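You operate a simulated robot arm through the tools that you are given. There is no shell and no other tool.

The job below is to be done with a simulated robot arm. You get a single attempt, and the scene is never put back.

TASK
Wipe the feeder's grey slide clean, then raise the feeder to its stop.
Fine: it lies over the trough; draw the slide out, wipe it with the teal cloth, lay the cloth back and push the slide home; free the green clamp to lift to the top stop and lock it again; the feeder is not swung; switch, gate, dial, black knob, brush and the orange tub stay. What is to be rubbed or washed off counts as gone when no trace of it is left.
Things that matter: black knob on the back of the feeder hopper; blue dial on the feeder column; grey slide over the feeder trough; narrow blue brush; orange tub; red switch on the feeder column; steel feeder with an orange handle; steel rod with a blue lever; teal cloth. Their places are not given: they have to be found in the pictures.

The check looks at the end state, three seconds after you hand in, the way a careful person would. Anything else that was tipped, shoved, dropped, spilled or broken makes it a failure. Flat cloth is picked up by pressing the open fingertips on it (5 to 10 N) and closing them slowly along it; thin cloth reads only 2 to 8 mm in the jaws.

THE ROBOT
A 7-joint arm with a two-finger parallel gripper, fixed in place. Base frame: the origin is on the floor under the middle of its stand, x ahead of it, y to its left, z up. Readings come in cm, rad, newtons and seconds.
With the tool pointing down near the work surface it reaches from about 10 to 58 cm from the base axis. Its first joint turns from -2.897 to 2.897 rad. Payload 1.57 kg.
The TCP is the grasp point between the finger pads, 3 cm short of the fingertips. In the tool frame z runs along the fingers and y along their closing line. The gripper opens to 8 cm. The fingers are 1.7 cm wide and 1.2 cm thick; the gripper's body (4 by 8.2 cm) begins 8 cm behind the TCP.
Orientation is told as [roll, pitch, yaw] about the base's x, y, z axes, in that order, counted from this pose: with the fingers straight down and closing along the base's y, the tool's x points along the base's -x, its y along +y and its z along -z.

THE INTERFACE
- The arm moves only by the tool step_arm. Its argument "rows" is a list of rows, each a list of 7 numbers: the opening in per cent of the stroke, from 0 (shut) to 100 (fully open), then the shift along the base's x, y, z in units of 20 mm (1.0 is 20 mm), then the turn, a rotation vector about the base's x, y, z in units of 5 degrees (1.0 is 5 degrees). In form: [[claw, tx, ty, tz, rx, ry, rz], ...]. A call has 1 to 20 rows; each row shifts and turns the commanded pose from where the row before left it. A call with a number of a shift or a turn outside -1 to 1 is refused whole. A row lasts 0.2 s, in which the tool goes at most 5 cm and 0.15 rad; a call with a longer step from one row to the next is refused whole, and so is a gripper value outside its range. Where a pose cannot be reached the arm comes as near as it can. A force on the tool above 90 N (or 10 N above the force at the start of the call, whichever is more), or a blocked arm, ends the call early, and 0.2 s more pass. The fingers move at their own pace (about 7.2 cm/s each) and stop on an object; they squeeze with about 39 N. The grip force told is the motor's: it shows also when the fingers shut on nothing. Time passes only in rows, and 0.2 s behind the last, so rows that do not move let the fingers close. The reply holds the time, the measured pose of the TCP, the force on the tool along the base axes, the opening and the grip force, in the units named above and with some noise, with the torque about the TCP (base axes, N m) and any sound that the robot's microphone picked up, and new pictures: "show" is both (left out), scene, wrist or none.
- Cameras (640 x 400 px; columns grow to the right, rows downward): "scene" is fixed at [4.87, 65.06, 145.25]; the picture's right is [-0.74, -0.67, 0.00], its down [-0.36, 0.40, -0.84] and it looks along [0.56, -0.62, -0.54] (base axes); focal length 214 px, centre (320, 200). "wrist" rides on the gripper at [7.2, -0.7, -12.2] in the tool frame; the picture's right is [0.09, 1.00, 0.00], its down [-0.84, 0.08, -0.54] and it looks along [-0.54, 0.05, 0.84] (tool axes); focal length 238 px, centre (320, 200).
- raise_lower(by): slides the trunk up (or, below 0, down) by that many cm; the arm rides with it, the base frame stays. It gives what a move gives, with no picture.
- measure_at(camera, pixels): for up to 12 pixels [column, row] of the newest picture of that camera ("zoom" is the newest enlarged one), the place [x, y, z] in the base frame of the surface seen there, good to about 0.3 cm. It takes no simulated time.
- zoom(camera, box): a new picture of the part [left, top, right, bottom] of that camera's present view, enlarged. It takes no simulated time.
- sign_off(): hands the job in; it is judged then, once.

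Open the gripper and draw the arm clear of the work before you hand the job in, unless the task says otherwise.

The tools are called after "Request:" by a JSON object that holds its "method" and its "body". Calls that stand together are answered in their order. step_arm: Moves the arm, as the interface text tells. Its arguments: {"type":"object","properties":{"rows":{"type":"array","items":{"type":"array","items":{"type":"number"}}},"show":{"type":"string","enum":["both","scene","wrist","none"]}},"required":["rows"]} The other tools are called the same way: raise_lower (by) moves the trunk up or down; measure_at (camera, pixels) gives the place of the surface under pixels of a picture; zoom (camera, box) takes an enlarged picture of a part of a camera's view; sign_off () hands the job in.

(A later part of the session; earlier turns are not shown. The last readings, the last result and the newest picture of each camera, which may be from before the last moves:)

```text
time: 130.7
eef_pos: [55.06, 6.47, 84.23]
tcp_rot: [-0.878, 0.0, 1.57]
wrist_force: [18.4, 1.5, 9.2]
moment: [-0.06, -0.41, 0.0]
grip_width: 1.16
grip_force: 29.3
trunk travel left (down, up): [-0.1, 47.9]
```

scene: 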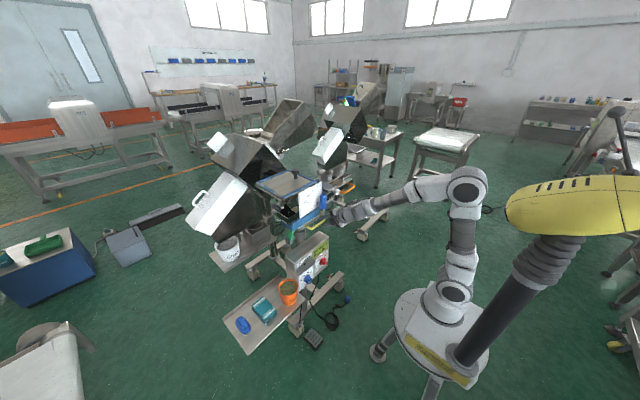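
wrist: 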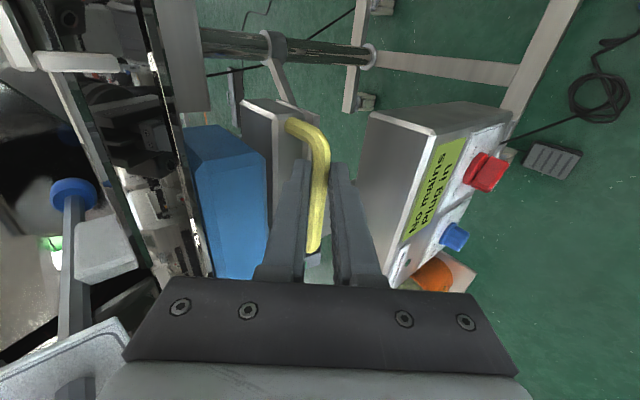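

Bar gripped with an off-centre load (18, 9 N); I shift the tool slightly along the closing direction to relieve it.

Request:
{"method": "step_arm", "body": {"rows": [[0, 0.06, 0, 0.05, 0, 0, 0], [0, 0, 0, 0, 0, 0, 0]], "show": "none"}}

```text
time: 131.3
eef_pos: [55.04, 6.44, 84.26]
tcp_rot: [-0.875, -0.001, 1.57]
wrist_force: [7.4, -2.2, 11.8]
moment: [0.26, -0.28, 0.34]
grip_width: 1.18
grip_force: 29.7
trunk travel left (down, up): [-0.1, 47.9]
```

Now the side load is small. I start lifting in small steps and watch the vertical force.

Request:
{"method": "step_arm", "body": {"rows": [[0, 0.02, 0, 0.1, 0, 0, 0], [0, 0, 0, 0.15, 0, 0, 0], [0, 0, 0, 0.15, 0, 0, 0]], "show": "none"}}

Request:
{"method": "step_arm", "body": {"rows": [[0, 0, 0, 0.2, 0, 0, 0], [0, 0, 0, 0.2, 0, 0, 0]], "show": "both"}}

Request:
{"method": "zoom", "body": {"camera": "scene", "box": [240, 160, 370, 245]}}

```text
time: 132.1
eef_pos: [55.06, 6.54, 84.89]
tcp_rot: [-0.871, 0.0, 1.568]
wrist_force: [-2.2, -3.0, -4.3]
moment: [0.01, 0.05, 0.14]
grip_width: 1.18
grip_force: 29.1
trunk travel left (down, up): [-0.1, 47.9]
```

```text
time: 132.7
eef_pos: [55.1, 6.55, 85.77]
tcp_rot: [-0.873, 0.002, 1.569]
wrist_force: [-12.9, -1.8, -4.1]
moment: [-0.24, 0.26, -0.31]
grip_width: 1.17
grip_force: 29.7
trunk travel left (down, up): [-0.1, 47.9]
```

scene: 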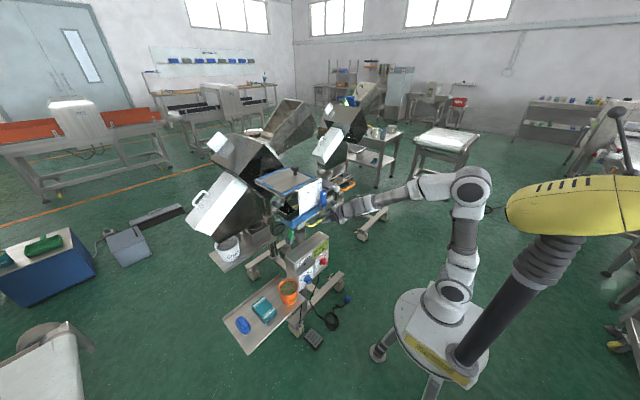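
wrist: 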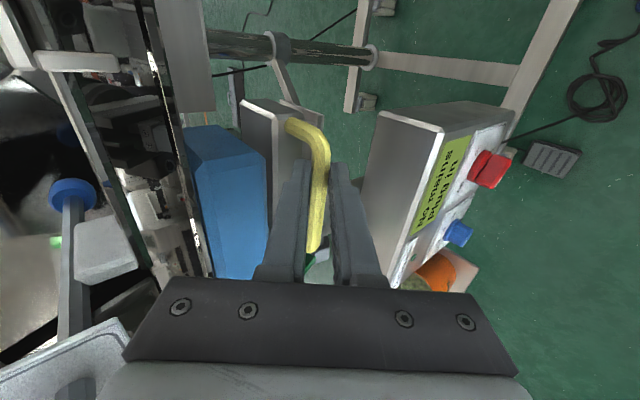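

```text
4.71 times, centred on (305, 202) of scene
```

zoom: 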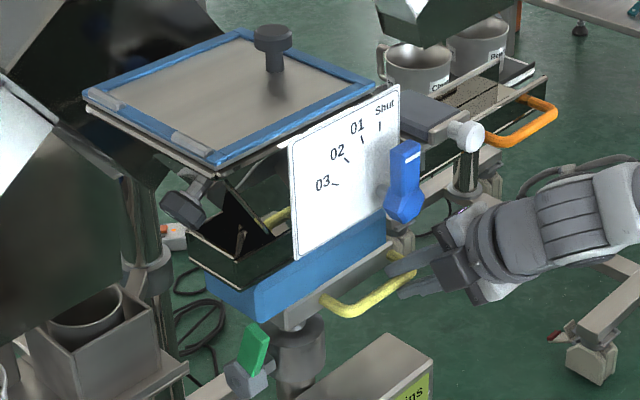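

The whole feeder (hopper, board, trough) rises with the handle while the clamp sleeve stays; load is light. I correct x a hair and continue to lift steadily.

Request:
{"method": "step_arm", "body": {"rows": [[0, -0.04, 0, 0.2, 0, 0, 0], [0, 0, 0, 0.25, 0, 0, 0], [0, 0, 0, 0.25, 0, 0, 0], [0, 0, 0, 0.25, 0, 0, 0]], "show": "none"}}

Request:
{"method": "step_arm", "body": {"rows": [[0, 0, 0, 0.25, 0, 0, 0], [0, 0, 0, 0.25, 0, 0, 0], [0, 0, 0, 0.25, 0, 0, 0], [0, 0, 0, 0.25, 0, 0, 0]], "show": "none"}}

```text
time: 133.7
eef_pos: [55.05, 6.43, 87.84]
tcp_rot: [-0.875, -0.001, 1.569]
wrist_force: [-6.5, -4.1, -2.8]
moment: [-0.15, 0.14, -0.14]
grip_width: 1.17
grip_force: 28.3
trunk travel left (down, up): [-0.1, 47.9]
```

```text
time: 134.7
eef_pos: [55.07, 6.53, 89.74]
tcp_rot: [-0.874, 0.002, 1.568]
wrist_force: [-1.8, -4.9, -3.0]
moment: [-0.36, 0.08, -0.33]
grip_width: 1.18
grip_force: 29.3
trunk travel left (down, up): [-0.1, 47.9]
```

Lifted 5.5 cm with small forces. I continue.

Request:
{"method": "step_arm", "body": {"rows": [[0, 0, 0.03, 0.25, 0, 0, 0], [0, 0, 0, 0.25, 0, 0, 0], [0, 0, 0, 0.25, 0, 0, 0], [0, 0, 0, 0.25, 0, 0, 0]], "show": "none"}}

Request:
{"method": "step_arm", "body": {"rows": [[0, 0, 0, 0.2, 0, 0, 0], [0, 0, 0, 0.2, 0, 0, 0], [0, 0, 0, 0.2, 0, 0, 0]], "show": "both"}}

Request:
{"method": "zoom", "body": {"camera": "scene", "box": [240, 150, 370, 245]}}

```text
time: 135.7
eef_pos: [55.11, 6.5, 91.67]
tcp_rot: [-0.872, 0.001, 1.568]
wrist_force: [-1.0, -7.4, -3.3]
moment: [-0.46, 0.05, -0.49]
grip_width: 1.19
grip_force: 29.2
trunk travel left (down, up): [-0.1, 47.9]
```

```text
time: 136.5
eef_pos: [55.11, 6.5, 92.96]
tcp_rot: [-0.873, 0.0, 1.57]
wrist_force: [-4.9, -9.5, -3.9]
moment: [-0.31, 0.15, -0.28]
grip_width: 1.2
grip_force: 28.8
trunk travel left (down, up): [-0.1, 47.9]
```

scene: 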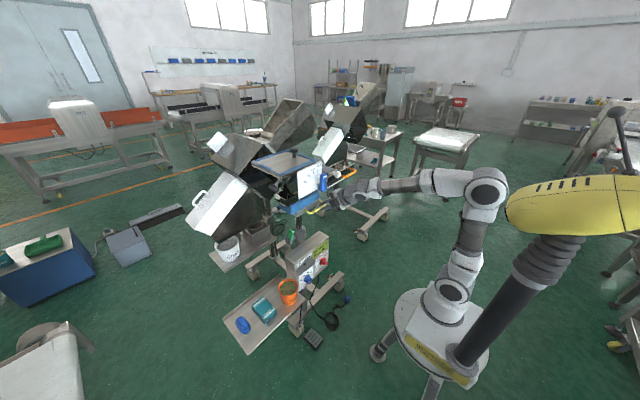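
wrist: 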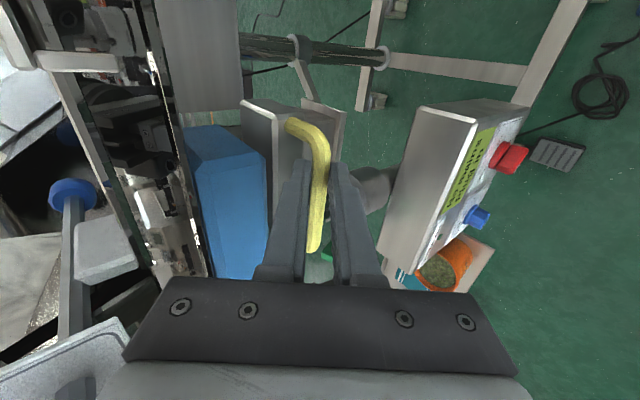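

```text
4.21 times, centred on (305, 198) of scene
```

zoom: 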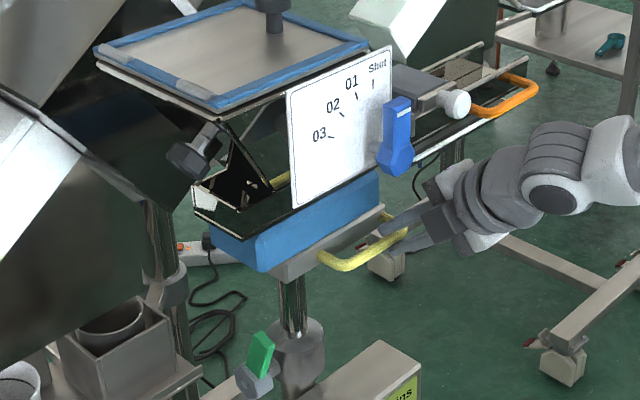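

Raised ~8.7 cm; a small -y load (9 N) builds up, so I let the tool shift 1 mm to -y and continue upward until the stop.

Request:
{"method": "step_arm", "body": {"rows": [[0, 0, -0.06, 0.2, 0, 0, 0], [0, 0, 0, 0.2, 0, 0, 0], [0, 0, 0, 0.2, 0, 0, 0], [0, 0, 0, 0.2, 0, 0, 0]], "show": "none"}}

Request:
{"method": "step_arm", "body": {"rows": [[0, 0, 0, 0.2, 0, 0, 0], [0, 0, 0, 0.2, 0, 0, 0], [0, 0, 0, 0.2, 0, 0, 0]], "show": "none"}}

```text
time: 137.5
eef_pos: [55.09, 6.44, 94.49]
tcp_rot: [-0.873, 0.0, 1.571]
wrist_force: [-5.8, -3.8, -4.8]
moment: [0.12, 0.12, 0.17]
grip_width: 1.14
grip_force: 29.1
trunk travel left (down, up): [-0.1, 47.9]
```

```text
time: 138.3
eef_pos: [55.07, 6.47, 95.79]
tcp_rot: [-0.872, 0.001, 1.57]
wrist_force: [-6.7, 1.0, -3.7]
moment: [0.09, 0.1, 0.13]
grip_width: 1.18
grip_force: 29.0
trunk travel left (down, up): [-0.1, 47.9]
```

Still rising freely (z 95.8, +11.5 cm). I continue in the same steps.

Request:
{"method": "step_arm", "body": {"rows": [[0, -0.02, 0, 0.2, 0, 0, 0], [0, 0, 0, 0.2, 0, 0, 0], [0, 0, 0, 0.2, 0, 0, 0]], "show": "none"}}

Request:
{"method": "step_arm", "body": {"rows": [[0, 0, 0, 0.2, 0, 0, 0], [0, 0, 0, 0.2, 0, 0, 0], [0, 0, 0, 0.2, 0, 0, 0]], "show": "both"}}

Request:
{"method": "zoom", "body": {"camera": "scene", "box": [240, 140, 370, 245]}}

```text
time: 139.1
eef_pos: [55.18, 6.41, 96.86]
tcp_rot: [-0.875, -0.001, 1.569]
wrist_force: [-1.8, 3.0, -4.2]
moment: [-0.06, 0.06, -0.06]
grip_width: 1.19
grip_force: 29.2
trunk travel left (down, up): [-0.1, 47.9]
```

```text
time: 139.9
eef_pos: [55.16, 6.55, 98.15]
tcp_rot: [-0.875, 0.001, 1.571]
wrist_force: [-1.6, 2.5, -3.0]
moment: [0.14, 0.08, 0.24]
grip_width: 1.21
grip_force: 29.7
trunk travel left (down, up): [-0.1, 47.9]
```

scene: 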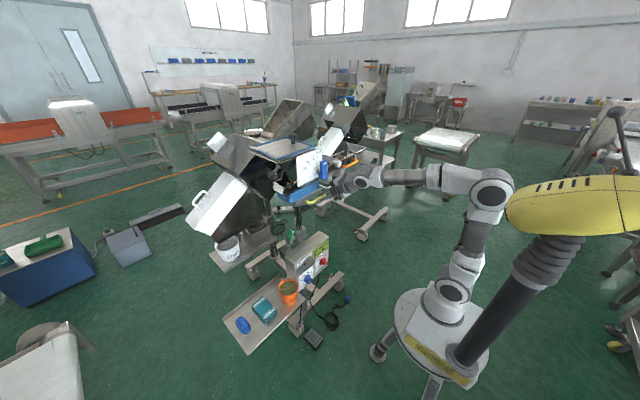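
wrist: 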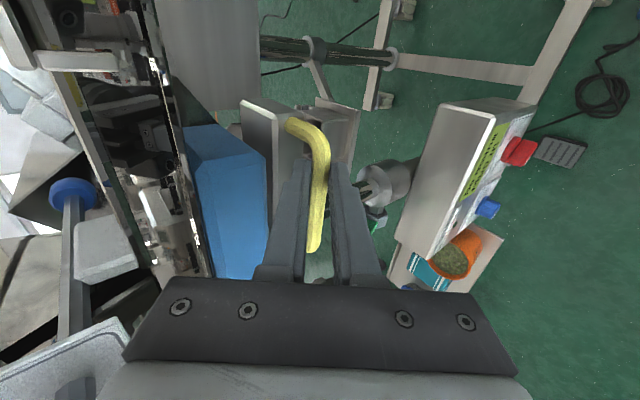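

```text
3.81 times, centred on (305, 192) of scene
```

zoom: 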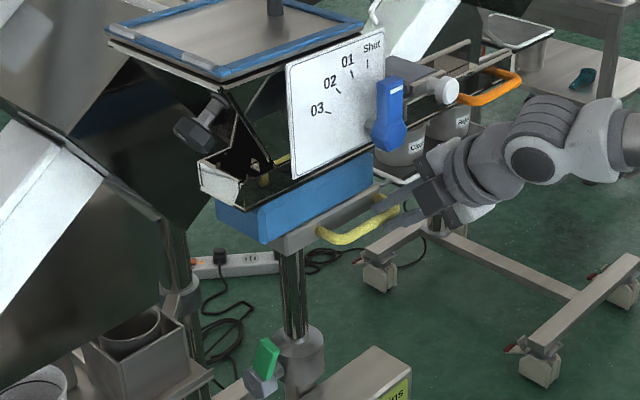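

14 cm up and still free. I continue; forces stay small.

Request:
{"method": "step_arm", "body": {"rows": [[0, 0, 0, 0.2, 0, 0, 0], [0, 0, 0, 0.2, 0, 0, 0], [0, 0, 0, 0.2, 0, 0, 0]], "show": "none"}}

Request:
{"method": "step_arm", "body": {"rows": [[0, 0, 0, 0.2, 0, 0, 0], [0, 0, 0, 0.2, 0, 0, 0], [0, 0, 0, 0.2, 0, 0, 0]], "show": "none"}}

Request:
{"method": "step_arm", "body": {"rows": [[0, 0, 0, 0.2, 0, 0, 0], [0, 0, 0, 0.2, 0, 0, 0], [0, 0, 0, 0.2, 0, 0, 0]], "show": "none"}}

```text
time: 140.7
eef_pos: [55.08, 6.55, 99.35]
tcp_rot: [-0.875, -0.001, 1.572]
wrist_force: [-0.3, 3.0, -4.0]
moment: [-0.09, 0.05, -0.17]
grip_width: 1.19
grip_force: 28.9
trunk travel left (down, up): [-0.1, 47.9]
```

```text
time: 141.5
eef_pos: [55.04, 6.47, 100.42]
tcp_rot: [-0.873, 0.0, 1.569]
wrist_force: [-0.1, 1.9, -3.9]
moment: [-0.08, 0.03, -0.08]
grip_width: 1.19
grip_force: 29.2
trunk travel left (down, up): [-0.1, 47.9]
```

```text
time: 142.3
eef_pos: [55.03, 6.52, 101.82]
tcp_rot: [-0.874, -0.003, 1.57]
wrist_force: [-2.1, 1.0, -2.8]
moment: [-0.07, 0.08, -0.06]
grip_width: 1.19
grip_force: 29.1
trunk travel left (down, up): [-0.1, 47.9]
```

17.6 cm up. I carry on in small steps until a real rise in force shows the stop.

Request:
{"method": "step_arm", "body": {"rows": [[0, 0, 0, 0.2, 0, 0, 0], [0, 0, 0, 0.2, 0, 0, 0]], "show": "none"}}

Request:
{"method": "step_arm", "body": {"rows": [[0, 0, 0, 0.2, 0, 0, 0], [0, 0, 0, 0.2, 0, 0, 0]], "show": "none"}}

Request:
{"method": "step_arm", "body": {"rows": [[0, 0, 0, 0.2, 0, 0, 0], [0, 0, 0, 0.2, 0, 0, 0]], "show": "both"}}

Request:
{"method": "zoom", "body": {"camera": "scene", "box": [240, 130, 370, 245]}}

```text
time: 142.9
eef_pos: [54.97, 6.48, 102.64]
tcp_rot: [-0.872, 0.0, 1.569]
wrist_force: [0.5, 0.1, -4.5]
moment: [-0.3, 0.03, -0.34]
grip_width: 1.18
grip_force: 29.2
trunk travel left (down, up): [-0.1, 47.9]
```

```text
time: 143.5
eef_pos: [55.18, 6.56, 103.21]
tcp_rot: [-0.874, -0.001, 1.571]
wrist_force: [3.8, -0.6, -4.1]
moment: [-0.4, -0.01, -0.48]
grip_width: 1.17
grip_force: 29.2
trunk travel left (down, up): [-0.1, 47.9]
```

```text
time: 144.1
eef_pos: [54.97, 6.42, 104.13]
tcp_rot: [-0.874, 0.0, 1.569]
wrist_force: [2.3, -0.2, -4.1]
moment: [-0.28, -0.01, -0.32]
grip_width: 1.19
grip_force: 29.6
trunk travel left (down, up): [-0.1, 47.9]
```

scene: 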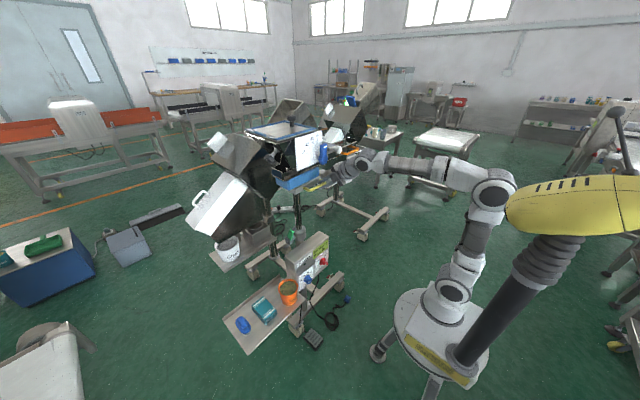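
wrist: 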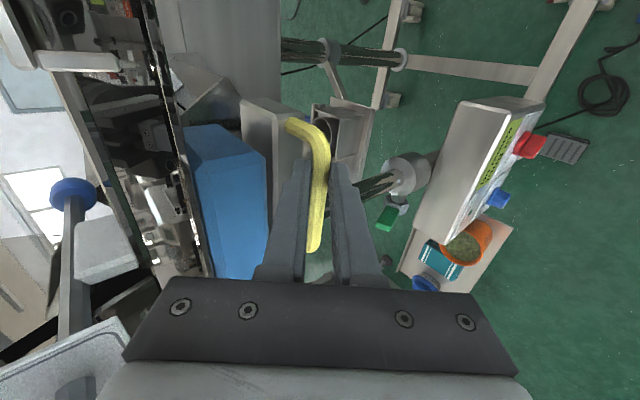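

```text
3.48 times, centred on (305, 188) of scene
```

zoom: 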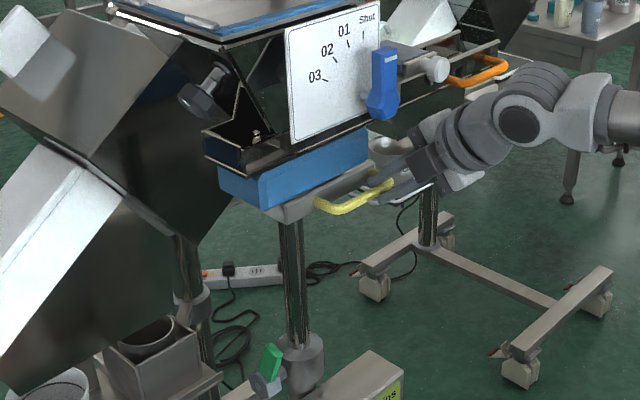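

20 cm up, still light. I keep going.

Request:
{"method": "step_arm", "body": {"rows": [[0, 0, 0, 0.25, 0, 0, 0], [0, 0, 0, 0.25, 0, 0, 0], [0, 0, 0, 0.25, 0, 0, 0]], "show": "none"}}

Request:
{"method": "step_arm", "body": {"rows": [[0, 0, 0, 0.25, 0, 0, 0], [0, 0, 0, 0.25, 0, 0, 0], [0, 0, 0, 0.25, 0, 0, 0]], "show": "none"}}

Request:
{"method": "step_arm", "body": {"rows": [[0, 0, 0, 0.25, 0, 0, 0], [0, 0, 0, 0.25, 0, 0, 0], [0, 0, 0, 0.25, 0, 0, 0]], "show": "none"}}

```text
time: 144.9
eef_pos: [55.09, 6.5, 105.62]
tcp_rot: [-0.873, -0.001, 1.568]
wrist_force: [5.1, -0.7, -2.6]
moment: [-0.31, -0.05, -0.31]
grip_width: 1.2
grip_force: 29.1
trunk travel left (down, up): [-0.1, 47.9]
```

```text
time: 145.7
eef_pos: [55.04, 6.48, 107.1]
tcp_rot: [-0.873, 0.0, 1.57]
wrist_force: [1.6, 0.1, -2.7]
moment: [-0.39, 0.01, -0.42]
grip_width: 1.17
grip_force: 29.1
trunk travel left (down, up): [-0.1, 47.9]
```

```text
time: 146.5
eef_pos: [55.04, 6.41, 108.66]
tcp_rot: [-0.875, 0.0, 1.571]
wrist_force: [-1.7, -0.1, -2.9]
moment: [0.18, 0.09, 0.23]
grip_width: 1.19
grip_force: 29.3
trunk travel left (down, up): [-0.1, 47.9]
```

24.5 cm; a quick look that the feeder still follows and nothing is near it.

Request:
{"method": "step_arm", "body": {"rows": [[0, 0, 0, 0.25, 0, 0, 0], [0, 0, 0, 0.25, 0, 0, 0]], "show": "both"}}

Request:
{"method": "zoom", "body": {"camera": "scene", "box": [220, 110, 380, 250]}}

```text
time: 147.1
eef_pos: [55.12, 6.47, 109.65]
tcp_rot: [-0.873, 0.001, 1.572]
wrist_force: [-3.3, 1.3, -1.8]
moment: [-0.23, 0.09, -0.22]
grip_width: 1.19
grip_force: 28.9
trunk travel left (down, up): [-0.1, 47.9]
```

scene: 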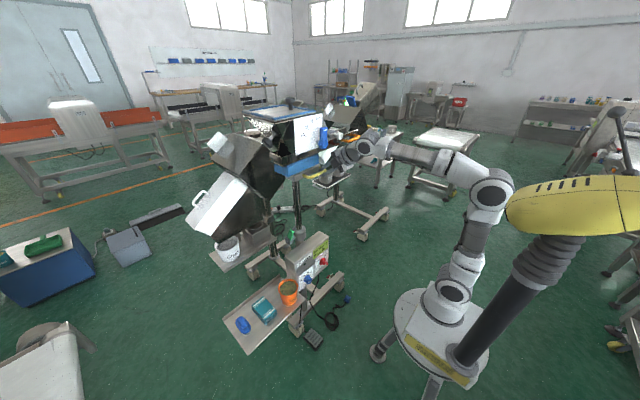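
wrist: 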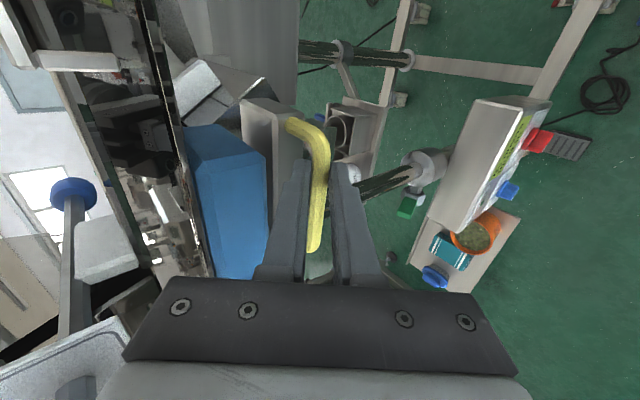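

```text
2.86 times, centred on (300, 180) of scene
```

zoom: 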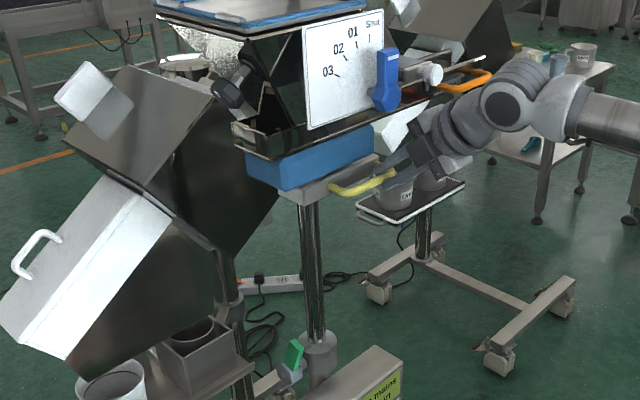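

It follows well with free space around. I continue upward.

Request:
{"method": "step_arm", "body": {"rows": [[0, 0, 0, 0.25, 0, 0, 0], [0, 0, 0, 0.25, 0, 0, 0], [0, 0, 0, 0.25, 0, 0, 0]], "show": "none"}}

Request:
{"method": "step_arm", "body": {"rows": [[0, 0, 0, 0.25, 0, 0, 0], [0, 0, 0, 0.25, 0, 0, 0], [0, 0, 0, 0.25, 0, 0, 0]], "show": "none"}}

Request:
{"method": "step_arm", "body": {"rows": [[0, 0, 0, 0.25, 0, 0, 0], [0, 0, 0, 0.25, 0, 0, 0], [0, 0, 0, 0.25, 0, 0, 0]], "show": "none"}}

```text
time: 147.9
eef_pos: [55.09, 6.57, 111.07]
tcp_rot: [-0.874, -0.001, 1.57]
wrist_force: [-1.6, 1.7, -4.0]
moment: [-0.12, 0.06, -0.17]
grip_width: 1.15
grip_force: 29.2
trunk travel left (down, up): [-0.1, 47.9]
```

```text
time: 148.7
eef_pos: [55.02, 6.39, 112.63]
tcp_rot: [-0.873, 0.001, 1.569]
wrist_force: [-5.2, 0.6, -2.3]
moment: [-0.01, 0.07, -0.03]
grip_width: 1.18
grip_force: 29.2
trunk travel left (down, up): [-0.1, 47.9]
```

```text
time: 149.5
eef_pos: [55.11, 6.39, 114.17]
tcp_rot: [-0.873, 0.0, 1.57]
wrist_force: [-4.1, 1.2, -2.7]
moment: [-0.14, 0.06, -0.16]
grip_width: 1.2
grip_force: 28.9
trunk travel left (down, up): [-0.1, 47.9]
```

Thirty centimetres up and still free; I continue in the same manner.

Request:
{"method": "step_arm", "body": {"rows": [[0, 0, 0, 0.25, 0, 0, 0], [0, 0, 0, 0.25, 0, 0, 0], [0, 0, 0, 0.25, 0, 0, 0]], "show": "none"}}

Request:
{"method": "step_arm", "body": {"rows": [[0, 0, 0, 0.25, 0, 0, 0], [0, 0, 0, 0.25, 0, 0, 0], [0, 0, 0, 0.25, 0, 0, 0]], "show": "none"}}

Request:
{"method": "step_arm", "body": {"rows": [[0, 0, 0, 0.25, 0, 0, 0], [0, 0, 0, 0.25, 0, 0, 0]], "show": "both"}}

Request:
{"method": "zoom", "body": {"camera": "scene", "box": [220, 90, 380, 250]}}

```text
time: 150.3
eef_pos: [55.0, 6.45, 115.58]
tcp_rot: [-0.875, -0.001, 1.571]
wrist_force: [-3.6, 1.0, -2.8]
moment: [-0.16, 0.08, -0.14]
grip_width: 1.18
grip_force: 29.6
trunk travel left (down, up): [-0.1, 47.9]
```

```text
time: 151.1
eef_pos: [54.96, 6.45, 117.17]
tcp_rot: [-0.874, 0.0, 1.57]
wrist_force: [-1.8, 4.0, -2.7]
moment: [-0.29, 0.03, -0.33]
grip_width: 1.19
grip_force: 29.8
trunk travel left (down, up): [-0.1, 47.9]
```

```text
time: 151.7
eef_pos: [54.95, 6.51, 118.28]
tcp_rot: [-0.874, 0.0, 1.571]
wrist_force: [-2.5, 3.1, -3.6]
moment: [0.08, 0.07, 0.14]
grip_width: 1.19
grip_force: 28.9
trunk travel left (down, up): [-0.1, 47.9]
```

scene: 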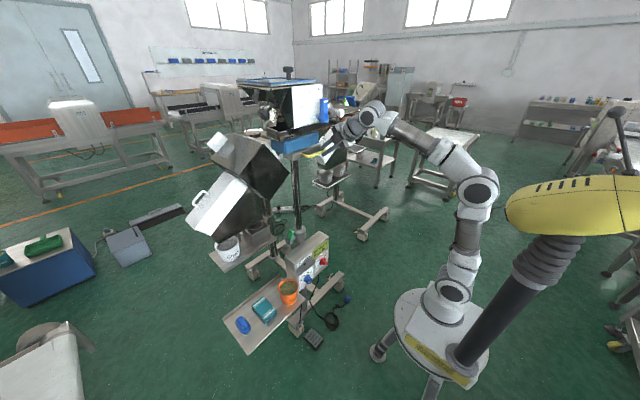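
wrist: 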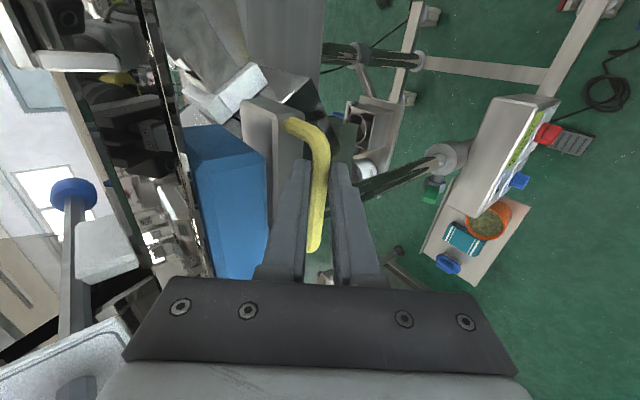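

```text
2.50 times, centred on (300, 170) of scene
```

zoom: 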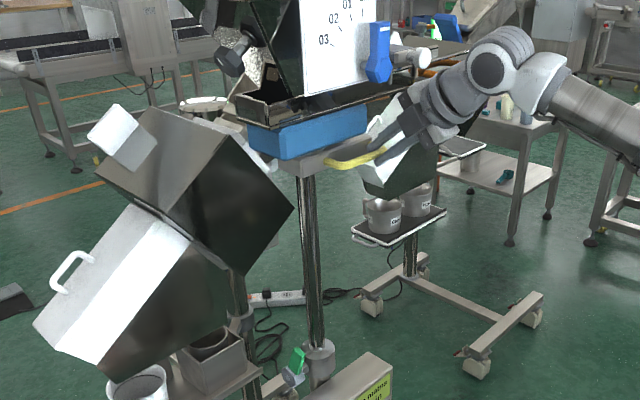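

34 cm up, grip stable and free. I keep raising with the same small steps.

Request:
{"method": "step_arm", "body": {"rows": [[0, 0, 0, 0.25, 0, 0, 0], [0, 0, 0, 0.25, 0, 0, 0], [0, 0, 0, 0.25, 0, 0, 0]], "show": "none"}}

Request:
{"method": "step_arm", "body": {"rows": [[0, 0, 0, 0.25, 0, 0, 0], [0, 0, 0, 0.25, 0, 0, 0], [0, 0, 0, 0.25, 0, 0, 0]], "show": "none"}}

Request:
{"method": "step_arm", "body": {"rows": [[0, 0, 0, 0.25, 0, 0, 0], [0, 0, 0, 0.25, 0, 0, 0], [0, 0, 0, 0.25, 0, 0, 0]], "show": "none"}}

```text
time: 152.5
eef_pos: [55.07, 6.4, 119.63]
tcp_rot: [-0.875, 0.0, 1.57]
wrist_force: [-2.6, 2.6, -2.7]
moment: [0.33, 0.13, 0.38]
grip_width: 1.21
grip_force: 29.6
trunk travel left (down, up): [-0.1, 47.9]
```

```text
time: 153.3
eef_pos: [55.0, 6.44, 121.19]
tcp_rot: [-0.876, 0.001, 1.57]
wrist_force: [-1.6, 3.1, -2.3]
moment: [-0.33, 0.03, -0.42]
grip_width: 1.19
grip_force: 28.7
trunk travel left (down, up): [-0.1, 47.9]
```

```text
time: 154.1
eef_pos: [55.09, 6.43, 122.62]
tcp_rot: [-0.876, 0.0, 1.572]
wrist_force: [-1.4, 2.0, -3.1]
moment: [-0.07, 0.04, -0.08]
grip_width: 1.18
grip_force: 29.3
trunk travel left (down, up): [-0.1, 47.9]
```

38 cm; I continue (the pole evidently has a long travel).

Request:
{"method": "step_arm", "body": {"rows": [[0, 0, 0, 0.25, 0, 0, 0], [0, 0, 0, 0.25, 0, 0, 0], [0, 0, 0, 0.25, 0, 0, 0]], "show": "none"}}

Request:
{"method": "step_arm", "body": {"rows": [[0, 0, 0, 0.25, 0, 0, 0], [0, 0, 0, 0.25, 0, 0, 0]], "show": "both"}}

Request:
{"method": "zoom", "body": {"camera": "scene", "box": [220, 60, 400, 250]}}

```text
time: 154.9
eef_pos: [55.03, 6.41, 124.07]
tcp_rot: [-0.871, 0.0, 1.572]
wrist_force: [-4.5, 1.6, -3.9]
moment: [0.04, 0.07, 0.03]
grip_width: 1.17
grip_force: 29.3
trunk travel left (down, up): [-0.1, 47.9]
```

```text
time: 155.5
eef_pos: [55.07, 6.44, 125.03]
tcp_rot: [-0.874, 0.001, 1.57]
wrist_force: [-4.5, 1.1, -3.1]
moment: [0.05, 0.15, 0.04]
grip_width: 1.19
grip_force: 29.5
trunk travel left (down, up): [-0.1, 47.9]
```

scene: 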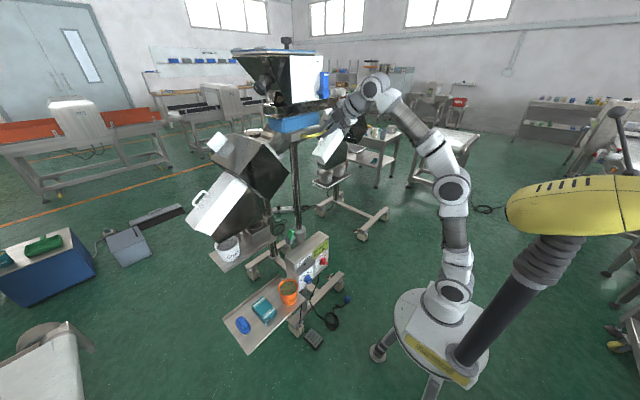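
wrist: 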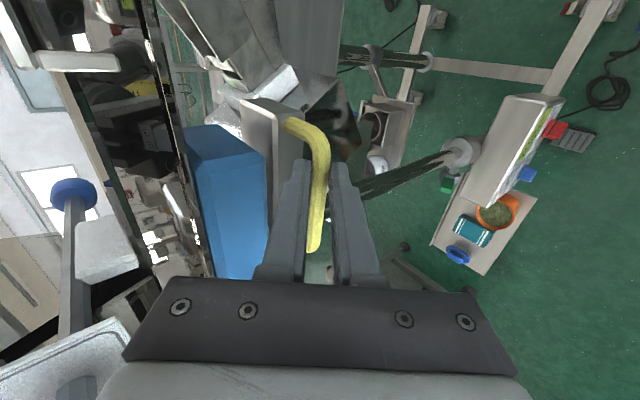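

```text
2.11 times, centred on (310, 155) of scene
```

zoom: 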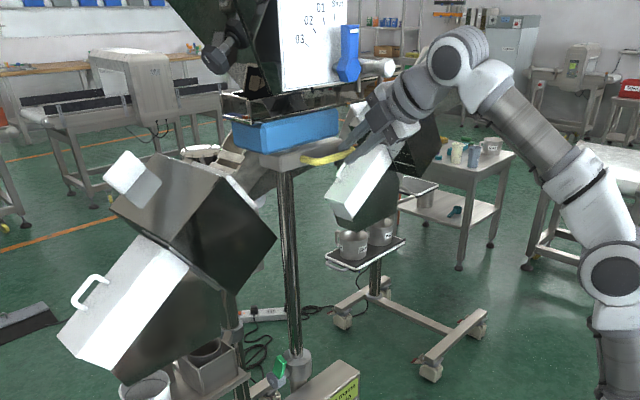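

41 cm up; I go on, watching for the stop.

Request:
{"method": "step_arm", "body": {"rows": [[0, 0, 0, 0.25, 0, 0, 0], [0, 0, 0, 0.25, 0, 0, 0], [0, 0, 0, 0.25, 0, 0, 0]], "show": "none"}}

Request:
{"method": "step_arm", "body": {"rows": [[0, 0, 0, 0.25, 0, 0, 0], [0, 0, 0, 0.25, 0, 0, 0], [0, 0, 0, 0.25, 0, 0, 0]], "show": "none"}}

Request:
{"method": "step_arm", "body": {"rows": [[0, 0, 0, 0.25, 0, 0, 0], [0, 0, 0, 0.25, 0, 0, 0], [0, 0, 0, 0.25, 0, 0, 0]], "show": "none"}}

```text
time: 156.3
eef_pos: [55.27, 6.46, 125.56]
tcp_rot: [-0.839, 0.004, 1.571]
wrist_force: [-26.7, -1.9, -59.9]
moment: [0.04, 1.2, -0.05]
grip_width: 1.5
grip_force: 30.9
trunk travel left (down, up): [-0.1, 47.9]
```

```text
time: 157.1
eef_pos: [54.26, 6.29, 128.97]
tcp_rot: [-0.897, -0.001, 1.568]
wrist_force: [-2.2, -1.0, 1.0]
moment: [0.03, -0.02, 0.05]
grip_width: 0.0
grip_force: 21.3
trunk travel left (down, up): [-0.1, 47.9]
```

```text
time: 157.9
eef_pos: [54.4, 6.68, 128.23]
tcp_rot: [-0.873, 0.0, 1.57]
wrist_force: [0.7, -0.5, -0.2]
moment: [-0.01, -0.01, 0.01]
grip_width: 0.01
grip_force: 21.0
out of reach, approached as far as the arm can: row 1, 2, 3
trunk travel left (down, up): [-0.1, 47.9]
```

The stop was met at z≈125.5 (60 N), and the jaws then slipped off the bar. I look at once whether the feeder stayed up and unswung.

Request:
{"method": "step_arm", "body": {"rows": [[0, 0, 0, 0, 0, 0, 0]], "show": "both"}}

Request:
{"method": "zoom", "body": {"camera": "scene", "box": [220, 30, 400, 150]}}

Request:
{"method": "zoom", "body": {"camera": "wrist", "box": [140, 60, 400, 260]}}

```text
time: 158.3
eef_pos: [54.46, 6.7, 128.09]
tcp_rot: [-0.871, 0.0, 1.571]
wrist_force: [-0.1, -1.1, -0.1]
moment: [-0.01, -0.01, 0.0]
grip_width: 0.01
grip_force: 20.9
trunk travel left (down, up): [-0.1, 47.9]
```

scene: 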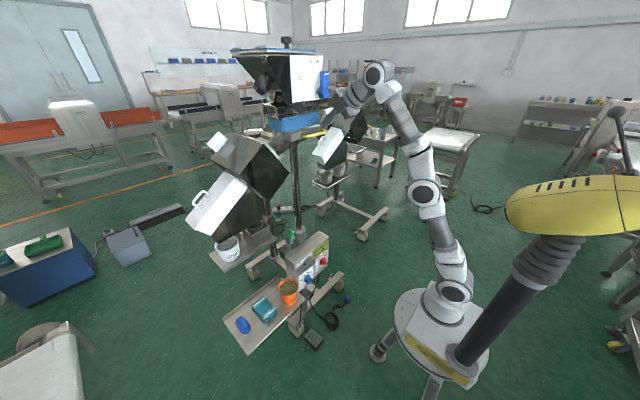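
wrist: 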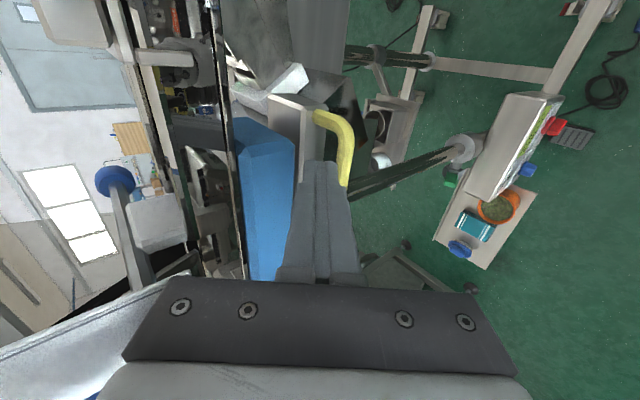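

```text
3.33 times, centred on (310, 90) of scene
```

zoom: 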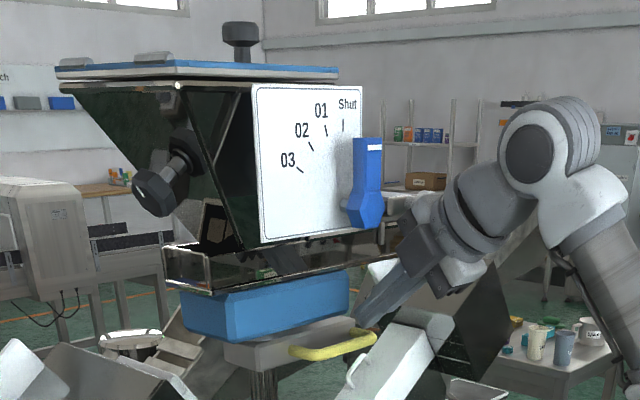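

```text
2.00 times, centred on (270, 160) of wrist
```

zoom: 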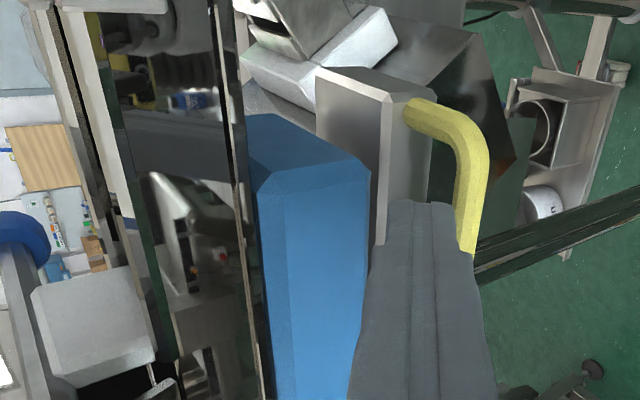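

The feeder stays up on its own. I measure the bar, block, slide knob and trough to check the height and that it did not swing.

Request:
{"method": "measure_at", "body": {"camera": "zoom", "pixels": [[470, 140], [480, 170], [475, 230], [440, 115], [412, 110], [310, 200], [390, 150], [360, 95], [330, 300], [250, 150], [20, 240], [100, 320]]}}

Request:
{"method": "measure_at", "body": {"camera": "scene", "pixels": [[319, 135], [300, 137], [305, 133], [296, 125], [325, 88], [312, 60], [290, 42], [255, 87], [296, 240], [293, 236], [300, 165], [250, 60]]}}

```text
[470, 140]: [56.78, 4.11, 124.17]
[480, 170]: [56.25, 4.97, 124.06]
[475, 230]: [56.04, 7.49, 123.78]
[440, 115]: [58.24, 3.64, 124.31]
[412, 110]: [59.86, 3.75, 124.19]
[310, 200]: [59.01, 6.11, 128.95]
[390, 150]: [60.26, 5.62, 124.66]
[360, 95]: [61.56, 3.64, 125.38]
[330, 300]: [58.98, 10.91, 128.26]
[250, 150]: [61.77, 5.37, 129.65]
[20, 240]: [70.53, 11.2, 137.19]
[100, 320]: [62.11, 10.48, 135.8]
```

```text
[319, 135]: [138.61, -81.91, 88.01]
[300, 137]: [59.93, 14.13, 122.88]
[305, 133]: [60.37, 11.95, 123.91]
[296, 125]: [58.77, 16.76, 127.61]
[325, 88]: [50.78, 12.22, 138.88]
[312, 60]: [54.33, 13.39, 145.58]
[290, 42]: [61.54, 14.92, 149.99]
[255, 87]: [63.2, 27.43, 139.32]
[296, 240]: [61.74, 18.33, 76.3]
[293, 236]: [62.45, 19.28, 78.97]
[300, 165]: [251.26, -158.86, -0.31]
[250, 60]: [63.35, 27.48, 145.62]
```

Bar is now at z≈124 (41 cm higher), with block face and bar x unchanged, so it is not swung. I back out along the tool axis, then reset the arm height with the trunk to verify the stop with a gentle re-grip.

Request:
{"method": "step_arm", "body": {"rows": [[0, -0.77, 0, 0.3, 0, 0, 0], [0, -0.77, 0, 0, 0, 0, 0], [0, -1, 0, 0, 0, 0, 0], [0, -1, 0, 0, 0, 0, 0], [35, -1, 0, 0, 0, 0, 0], [35, -1, 0, 0, 0, 0, 0]], "show": "scene"}}

```text
time: 159.7
eef_pos: [43.37, 6.71, 128.72]
tcp_rot: [-0.874, 0.001, 1.568]
wrist_force: [0.3, 0.1, 0.8]
moment: [0.03, 0.0, -0.03]
grip_width: 2.78
grip_force: 0.1
trunk travel left (down, up): [-0.1, 47.9]
```

scene: 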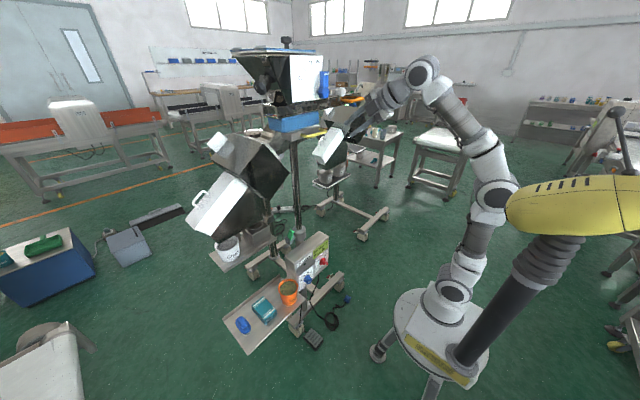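

The arm is clear. I raise the trunk by 20 cm and bring the arm down correspondingly for better reach.

Request:
{"method": "raise_lower", "body": {"by": 20}}

Request:
{"method": "step_arm", "body": {"rows": [[35, 0, 0, -1, 0, 0, 0], [35, 0, 0, -1, 0, 0, 0], [35, 0, 0, -1, 0, 0, 0], [35, 0, 0, -1, 0, 0, 0], [35, 0, 0, -1, 0, 0, 0], [35, 0, 0, -1, 0, 0, 0], [35, 0, 0, -1, 0, 0, 0], [35, 0, 0, -1, 0, 0, 0], [35, 0, 0, -1, 0, 0, 0]], "show": "none"}}

```text
time: 161.9
eef_pos: [43.25, 6.74, 148.81]
tcp_rot: [-0.872, 0.0, 1.569]
wrist_force: [0.3, -0.4, 0.0]
moment: [0.0, -0.03, 0.01]
grip_width: 2.79
grip_force: 0.1
trunk travel left (down, up): [-20.1, 27.9]
```

```text
time: 163.9
eef_pos: [43.41, 6.7, 130.74]
tcp_rot: [-0.874, 0.001, 1.569]
wrist_force: [0.9, -0.4, 0.3]
moment: [0.02, 0.01, -0.03]
grip_width: 2.78
grip_force: 0.0
trunk travel left (down, up): [-20.1, 27.9]
```

I approach the bar again along the tool axis and check with a picture before the last stretch.

Request:
{"method": "step_arm", "body": {"rows": [[35, 1, -0.05, 0, 0, 0, 0], [35, 1, 0, 0, 0, 0, 0], [35, 0.75, 0, -0.15, 0, 0, 0], [35, 0.77, 0, -0.64, 0, 0, 0], [35, 0.77, 0, -0.64, 0, 0, 0]], "show": "wrist"}}

Request:
{"method": "zoom", "body": {"camera": "wrist", "box": [180, 100, 380, 240]}}

```text
time: 165.1
eef_pos: [51.93, 6.68, 127.96]
tcp_rot: [-0.874, 0.0, 1.57]
wrist_force: [0.2, -0.3, -0.9]
moment: [-0.01, 0.0, -0.02]
grip_width: 2.81
grip_force: 0.0
trunk travel left (down, up): [-20.1, 27.9]
```

wrist: 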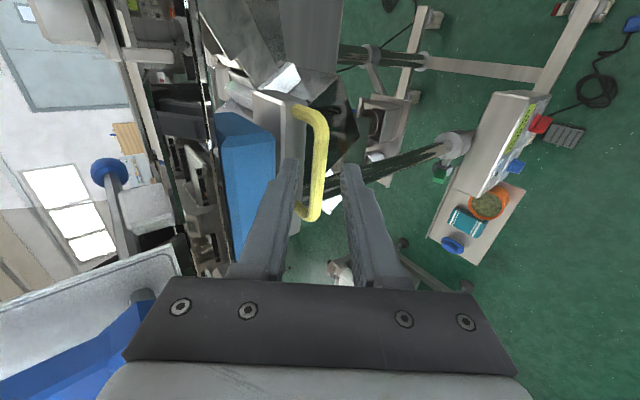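

```text
2.86 times, centred on (280, 170) of wrist
```

zoom: 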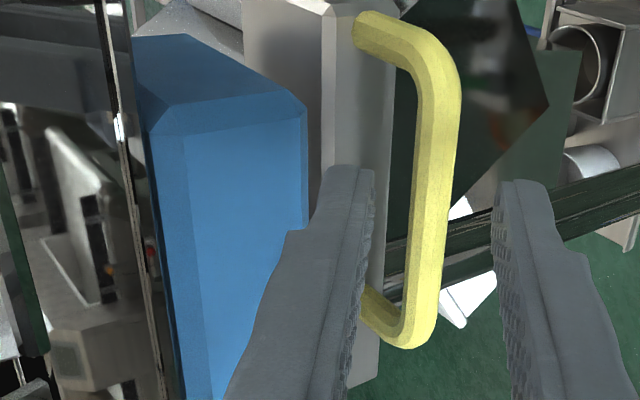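

The bar is centred nearly as before (offset ≈41.1 cm up). I advance and close on it gently.

Request:
{"method": "step_arm", "body": {"rows": [[35, 0.5, -0.05, -0.44, 0, 0, 0], [35, 0.5, 0, -0.44, 0, 0, 0], [35, 0.5, 0, -0.44, 0, 0, 0], [25, 0, 0, 0, 0, 0, 0], [18, 0, 0, 0, 0, 0, 0], [14, 0, 0, 0, 0, 0, 0]], "show": "none"}}

Request:
{"method": "step_arm", "body": {"rows": [[10, 0, 0, 0, 0, 0, 0], [0, 0, 0, 0, 0, 0, 0]], "show": "none"}}

```text
time: 166.5
eef_pos: [54.9, 6.4, 125.35]
tcp_rot: [-0.874, 0.0, 1.572]
wrist_force: [1.7, 0.2, 1.1]
moment: [-0.03, -0.03, 0.04]
grip_width: 1.27
grip_force: 1.1
trunk travel left (down, up): [-20.1, 27.9]
```

```text
time: 167.1
eef_pos: [55.03, 6.44, 125.3]
tcp_rot: [-0.874, 0.0, 1.571]
wrist_force: [4.6, -0.6, 2.6]
moment: [0.01, -0.16, 0.02]
grip_width: 1.17
grip_force: 29.2
trunk travel left (down, up): [-20.1, 27.9]
```

Well centred this time (side load under 5 N). I lift a few millimetres to feel the stop.

Request:
{"method": "step_arm", "body": {"rows": [[0, 0, 0, 0.08, 0, 0, 0], [0, 0, 0, 0.07, 0, 0, 0]], "show": "none"}}

```text
time: 167.7
eef_pos: [54.96, 6.48, 125.29]
tcp_rot: [-0.868, 0.0, 1.569]
wrist_force: [3.0, -2.2, -6.0]
moment: [0.4, -0.01, 0.52]
grip_width: 1.18
grip_force: 29.0
trunk travel left (down, up): [-20.1, 27.9]
```

Almost no movement for 3 mm commanded: the stop is there. One more small push to be sure.

Request:
{"method": "step_arm", "body": {"rows": [[0, 0, 0, 0.1, 0, 0, 0]], "show": "none"}}

```text
time: 168.1
eef_pos: [55.08, 6.49, 125.35]
tcp_rot: [-0.864, 0.001, 1.57]
wrist_force: [-0.1, -1.3, -18.0]
moment: [0.31, 0.25, 0.32]
grip_width: 1.19
grip_force: 28.7
trunk travel left (down, up): [-20.1, 27.9]
```

The feeder is firmly at its top stop. I ease slightly (still no downward load) and open the jaws.

Request:
{"method": "step_arm", "body": {"rows": [[0, 0, 0, -0.1, 0, 0, 0], [8, 0, 0, 0, 0, 0, 0], [18, 0, 0, 0, 0, 0, 0], [28, 0, 0, 0, 0, 0, 0], [35, 0, 0, 0, 0, 0, 0]], "show": "wrist"}}

```text
time: 169.3
eef_pos: [55.04, 6.45, 125.58]
tcp_rot: [-0.873, -0.001, 1.571]
wrist_force: [0.8, 0.5, -1.0]
moment: [-0.02, 0.01, 0.02]
grip_width: 2.79
grip_force: 0.1
trunk travel left (down, up): [-20.1, 27.9]
```

wrist: 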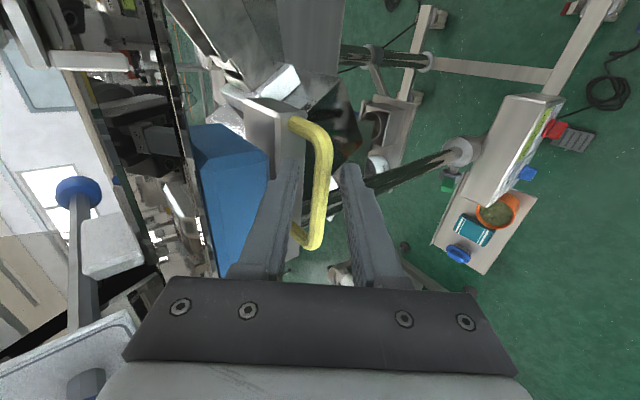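

The jaws are open around the bar. I back out along the tool axis and away from the feeder.

Request:
{"method": "step_arm", "body": {"rows": [[35, -0.77, 0, 0.64, 0, 0, 0], [35, -0.77, 0, 0.64, 0, 0, 0], [35, -0.77, 0, 0.64, 0, 0, 0], [35, -1, 0, 0, 0, 0, 0], [35, -1, 0, 0, 0, 0, 0], [35, -1, 0, 0, 0, 0, 0]], "show": "none"}}

Request:
{"method": "step_arm", "body": {"rows": [[30, 0, 0, 0, 0.766, 0, -0.643], [30, 0, 0, 0, 0.766, 0, -0.643], [30, 0, 0, 0, 0.766, 0, -0.643], [30, 0, 0, 0, 0.766, 0, -0.643], [30, 0, 0, 0, 0.766, 0, -0.643], [30, 0, 0, 0, 0.766, 0, -0.643], [30, 0, 0, 0, 0.766, 0, -0.643], [30, 0, 0, 0, 0.766, 0, -0.643], [30, 0, 0, 0, 0.766, 0, -0.643], [30, 0, 0, 0, 0.766, 0, -0.643], [30, 0, 0, 0, 0.766, 0, -0.643], [30, 0, 0, 0, 0.766, 0, -0.643], [30, 0, 0, 0, 0.766, 0, -0.643], [30, 0, 0, 0, 0.766, 0, -0.643], [30, 0, 0, 0, 0.766, 0, -0.643], [30, 0, 0, 0, 0.766, 0, -0.643], [30, 0, 0, 0, 0.766, 0, -0.643], [30, 0, 0, 0, 0.766, 0, -0.643]], "show": "both"}}

```text
time: 170.7
eef_pos: [44.41, 6.48, 129.33]
tcp_rot: [-0.873, 0.001, 1.57]
wrist_force: [0.1, 0.0, -0.4]
moment: [0.01, 0.02, 0.01]
grip_width: 2.8
grip_force: 0.0
trunk travel left (down, up): [-20.1, 27.9]
```

```text
time: 174.5
eef_pos: [44.43, 6.45, 129.24]
tcp_rot: [0.003, -0.867, -0.005]
wrist_force: [-0.1, -0.6, -1.4]
moment: [0.03, -0.01, 0.01]
grip_width: 2.37
grip_force: 0.1
trunk travel left (down, up): [-20.1, 27.9]
```

scene: 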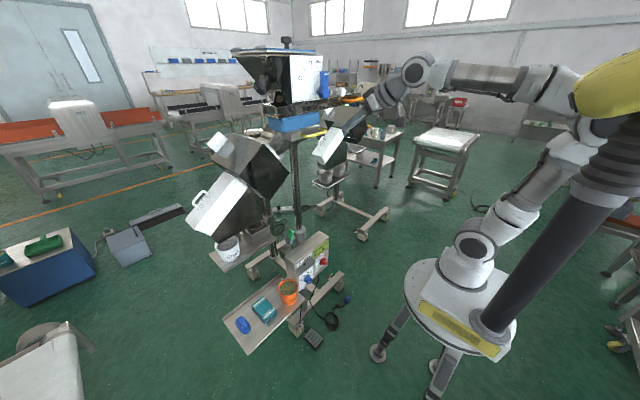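
wrist: 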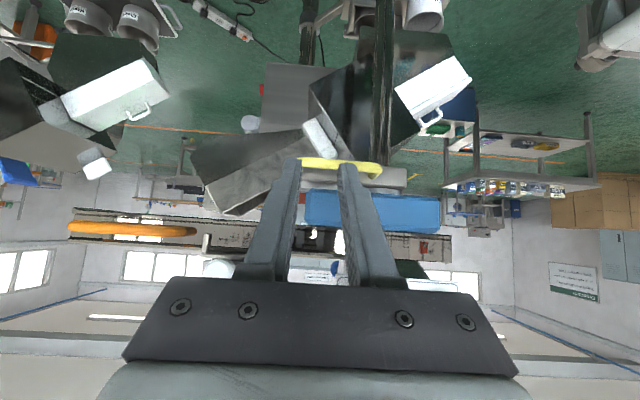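

Tool orientation is back to jaws closing along y. I lower the trunk and shift to y≈21.6 in front of the lever.

Request:
{"method": "raise_lower", "body": {"by": -20}}

Request:
{"method": "step_arm", "body": {"rows": [[30, 0, 1, -1, 0, 0, 0], [30, 0, 1, -1, 0, 0, 0], [30, 0, 1, -1, 0, 0, 0], [30, 0, 1, -1, 0, 0, 0], [30, 0, 1, -1, 0, 0, 0], [30, 0, 1, -1, 0, 0, 0], [30, 0, 1, -1, 0, 0, 0], [30, 0, 0.58, -1, 0, 0, 0], [30, 0, 0, -1, 0, 0, 0]], "show": "both"}}

Request:
{"method": "zoom", "body": {"camera": "wrist", "box": [200, 60, 440, 220]}}

```text
time: 176.7
eef_pos: [44.45, 6.45, 109.24]
tcp_rot: [0.0, -0.869, 0.0]
wrist_force: [-0.1, 0.6, 0.2]
moment: [-0.01, -0.02, 0.0]
grip_width: 2.42
grip_force: 0.1
trunk travel left (down, up): [-0.1, 47.9]
```

```text
time: 178.7
eef_pos: [44.16, 21.58, 91.31]
tcp_rot: [0.0, -0.876, 0.0]
wrist_force: [-0.1, -0.5, 0.3]
moment: [-0.02, -0.02, 0.0]
grip_width: 2.39
grip_force: 0.0
trunk travel left (down, up): [-0.1, 47.9]
```

scene: 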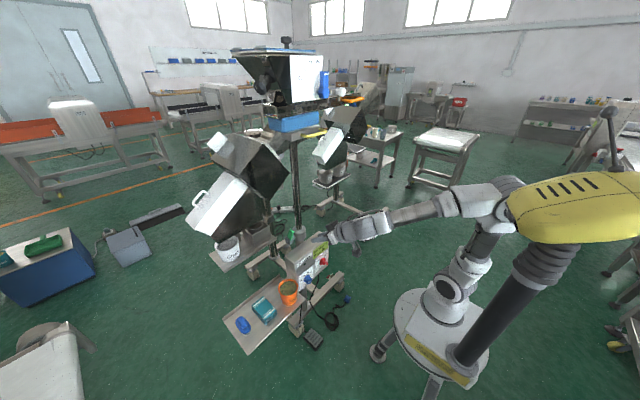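
wrist: 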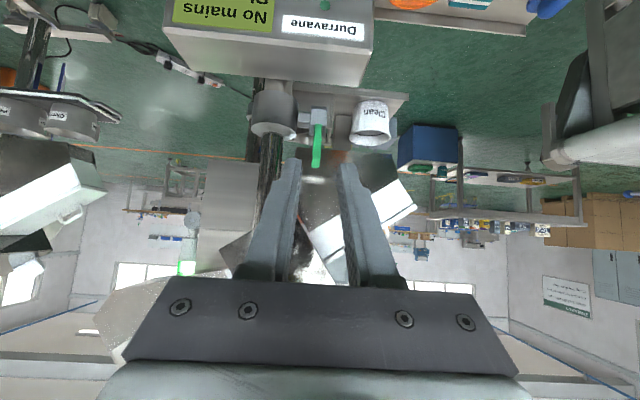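

```text
2.50 times, centred on (320, 140) of wrist
```

zoom: 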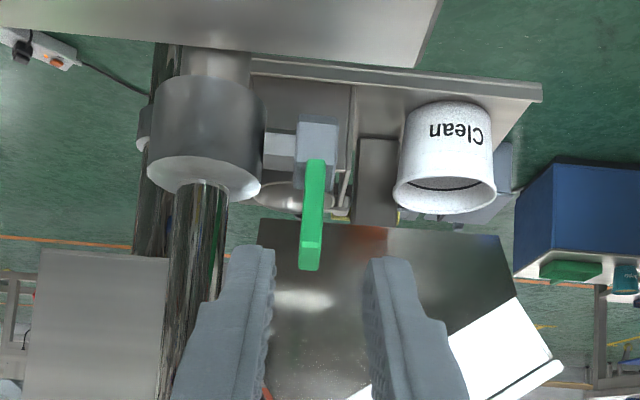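

The lever stands up at zoom (313,215), its end at (310,245). I measure it.

Request:
{"method": "measure_at", "body": {"camera": "zoom", "pixels": [[311, 240], [311, 262], [314, 220], [315, 190], [316, 165], [318, 145], [305, 200], [323, 200], [280, 150], [210, 175], [245, 165], [200, 130]]}}

Request:
{"method": "zoom", "body": {"camera": "scene", "box": [280, 222, 320, 247]}}

```text
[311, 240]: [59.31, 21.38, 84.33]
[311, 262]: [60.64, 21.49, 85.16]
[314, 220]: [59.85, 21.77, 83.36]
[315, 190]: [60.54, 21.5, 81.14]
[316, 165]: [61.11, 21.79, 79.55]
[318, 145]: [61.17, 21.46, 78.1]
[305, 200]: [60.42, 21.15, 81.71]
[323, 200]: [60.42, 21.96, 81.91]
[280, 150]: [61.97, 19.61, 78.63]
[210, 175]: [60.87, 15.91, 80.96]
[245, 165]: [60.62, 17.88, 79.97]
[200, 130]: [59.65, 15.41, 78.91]
```

```text
16.00 times, centred on (300, 234) of scene
```

zoom: 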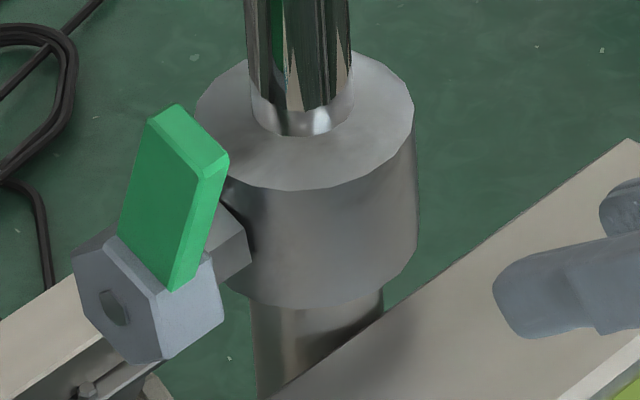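

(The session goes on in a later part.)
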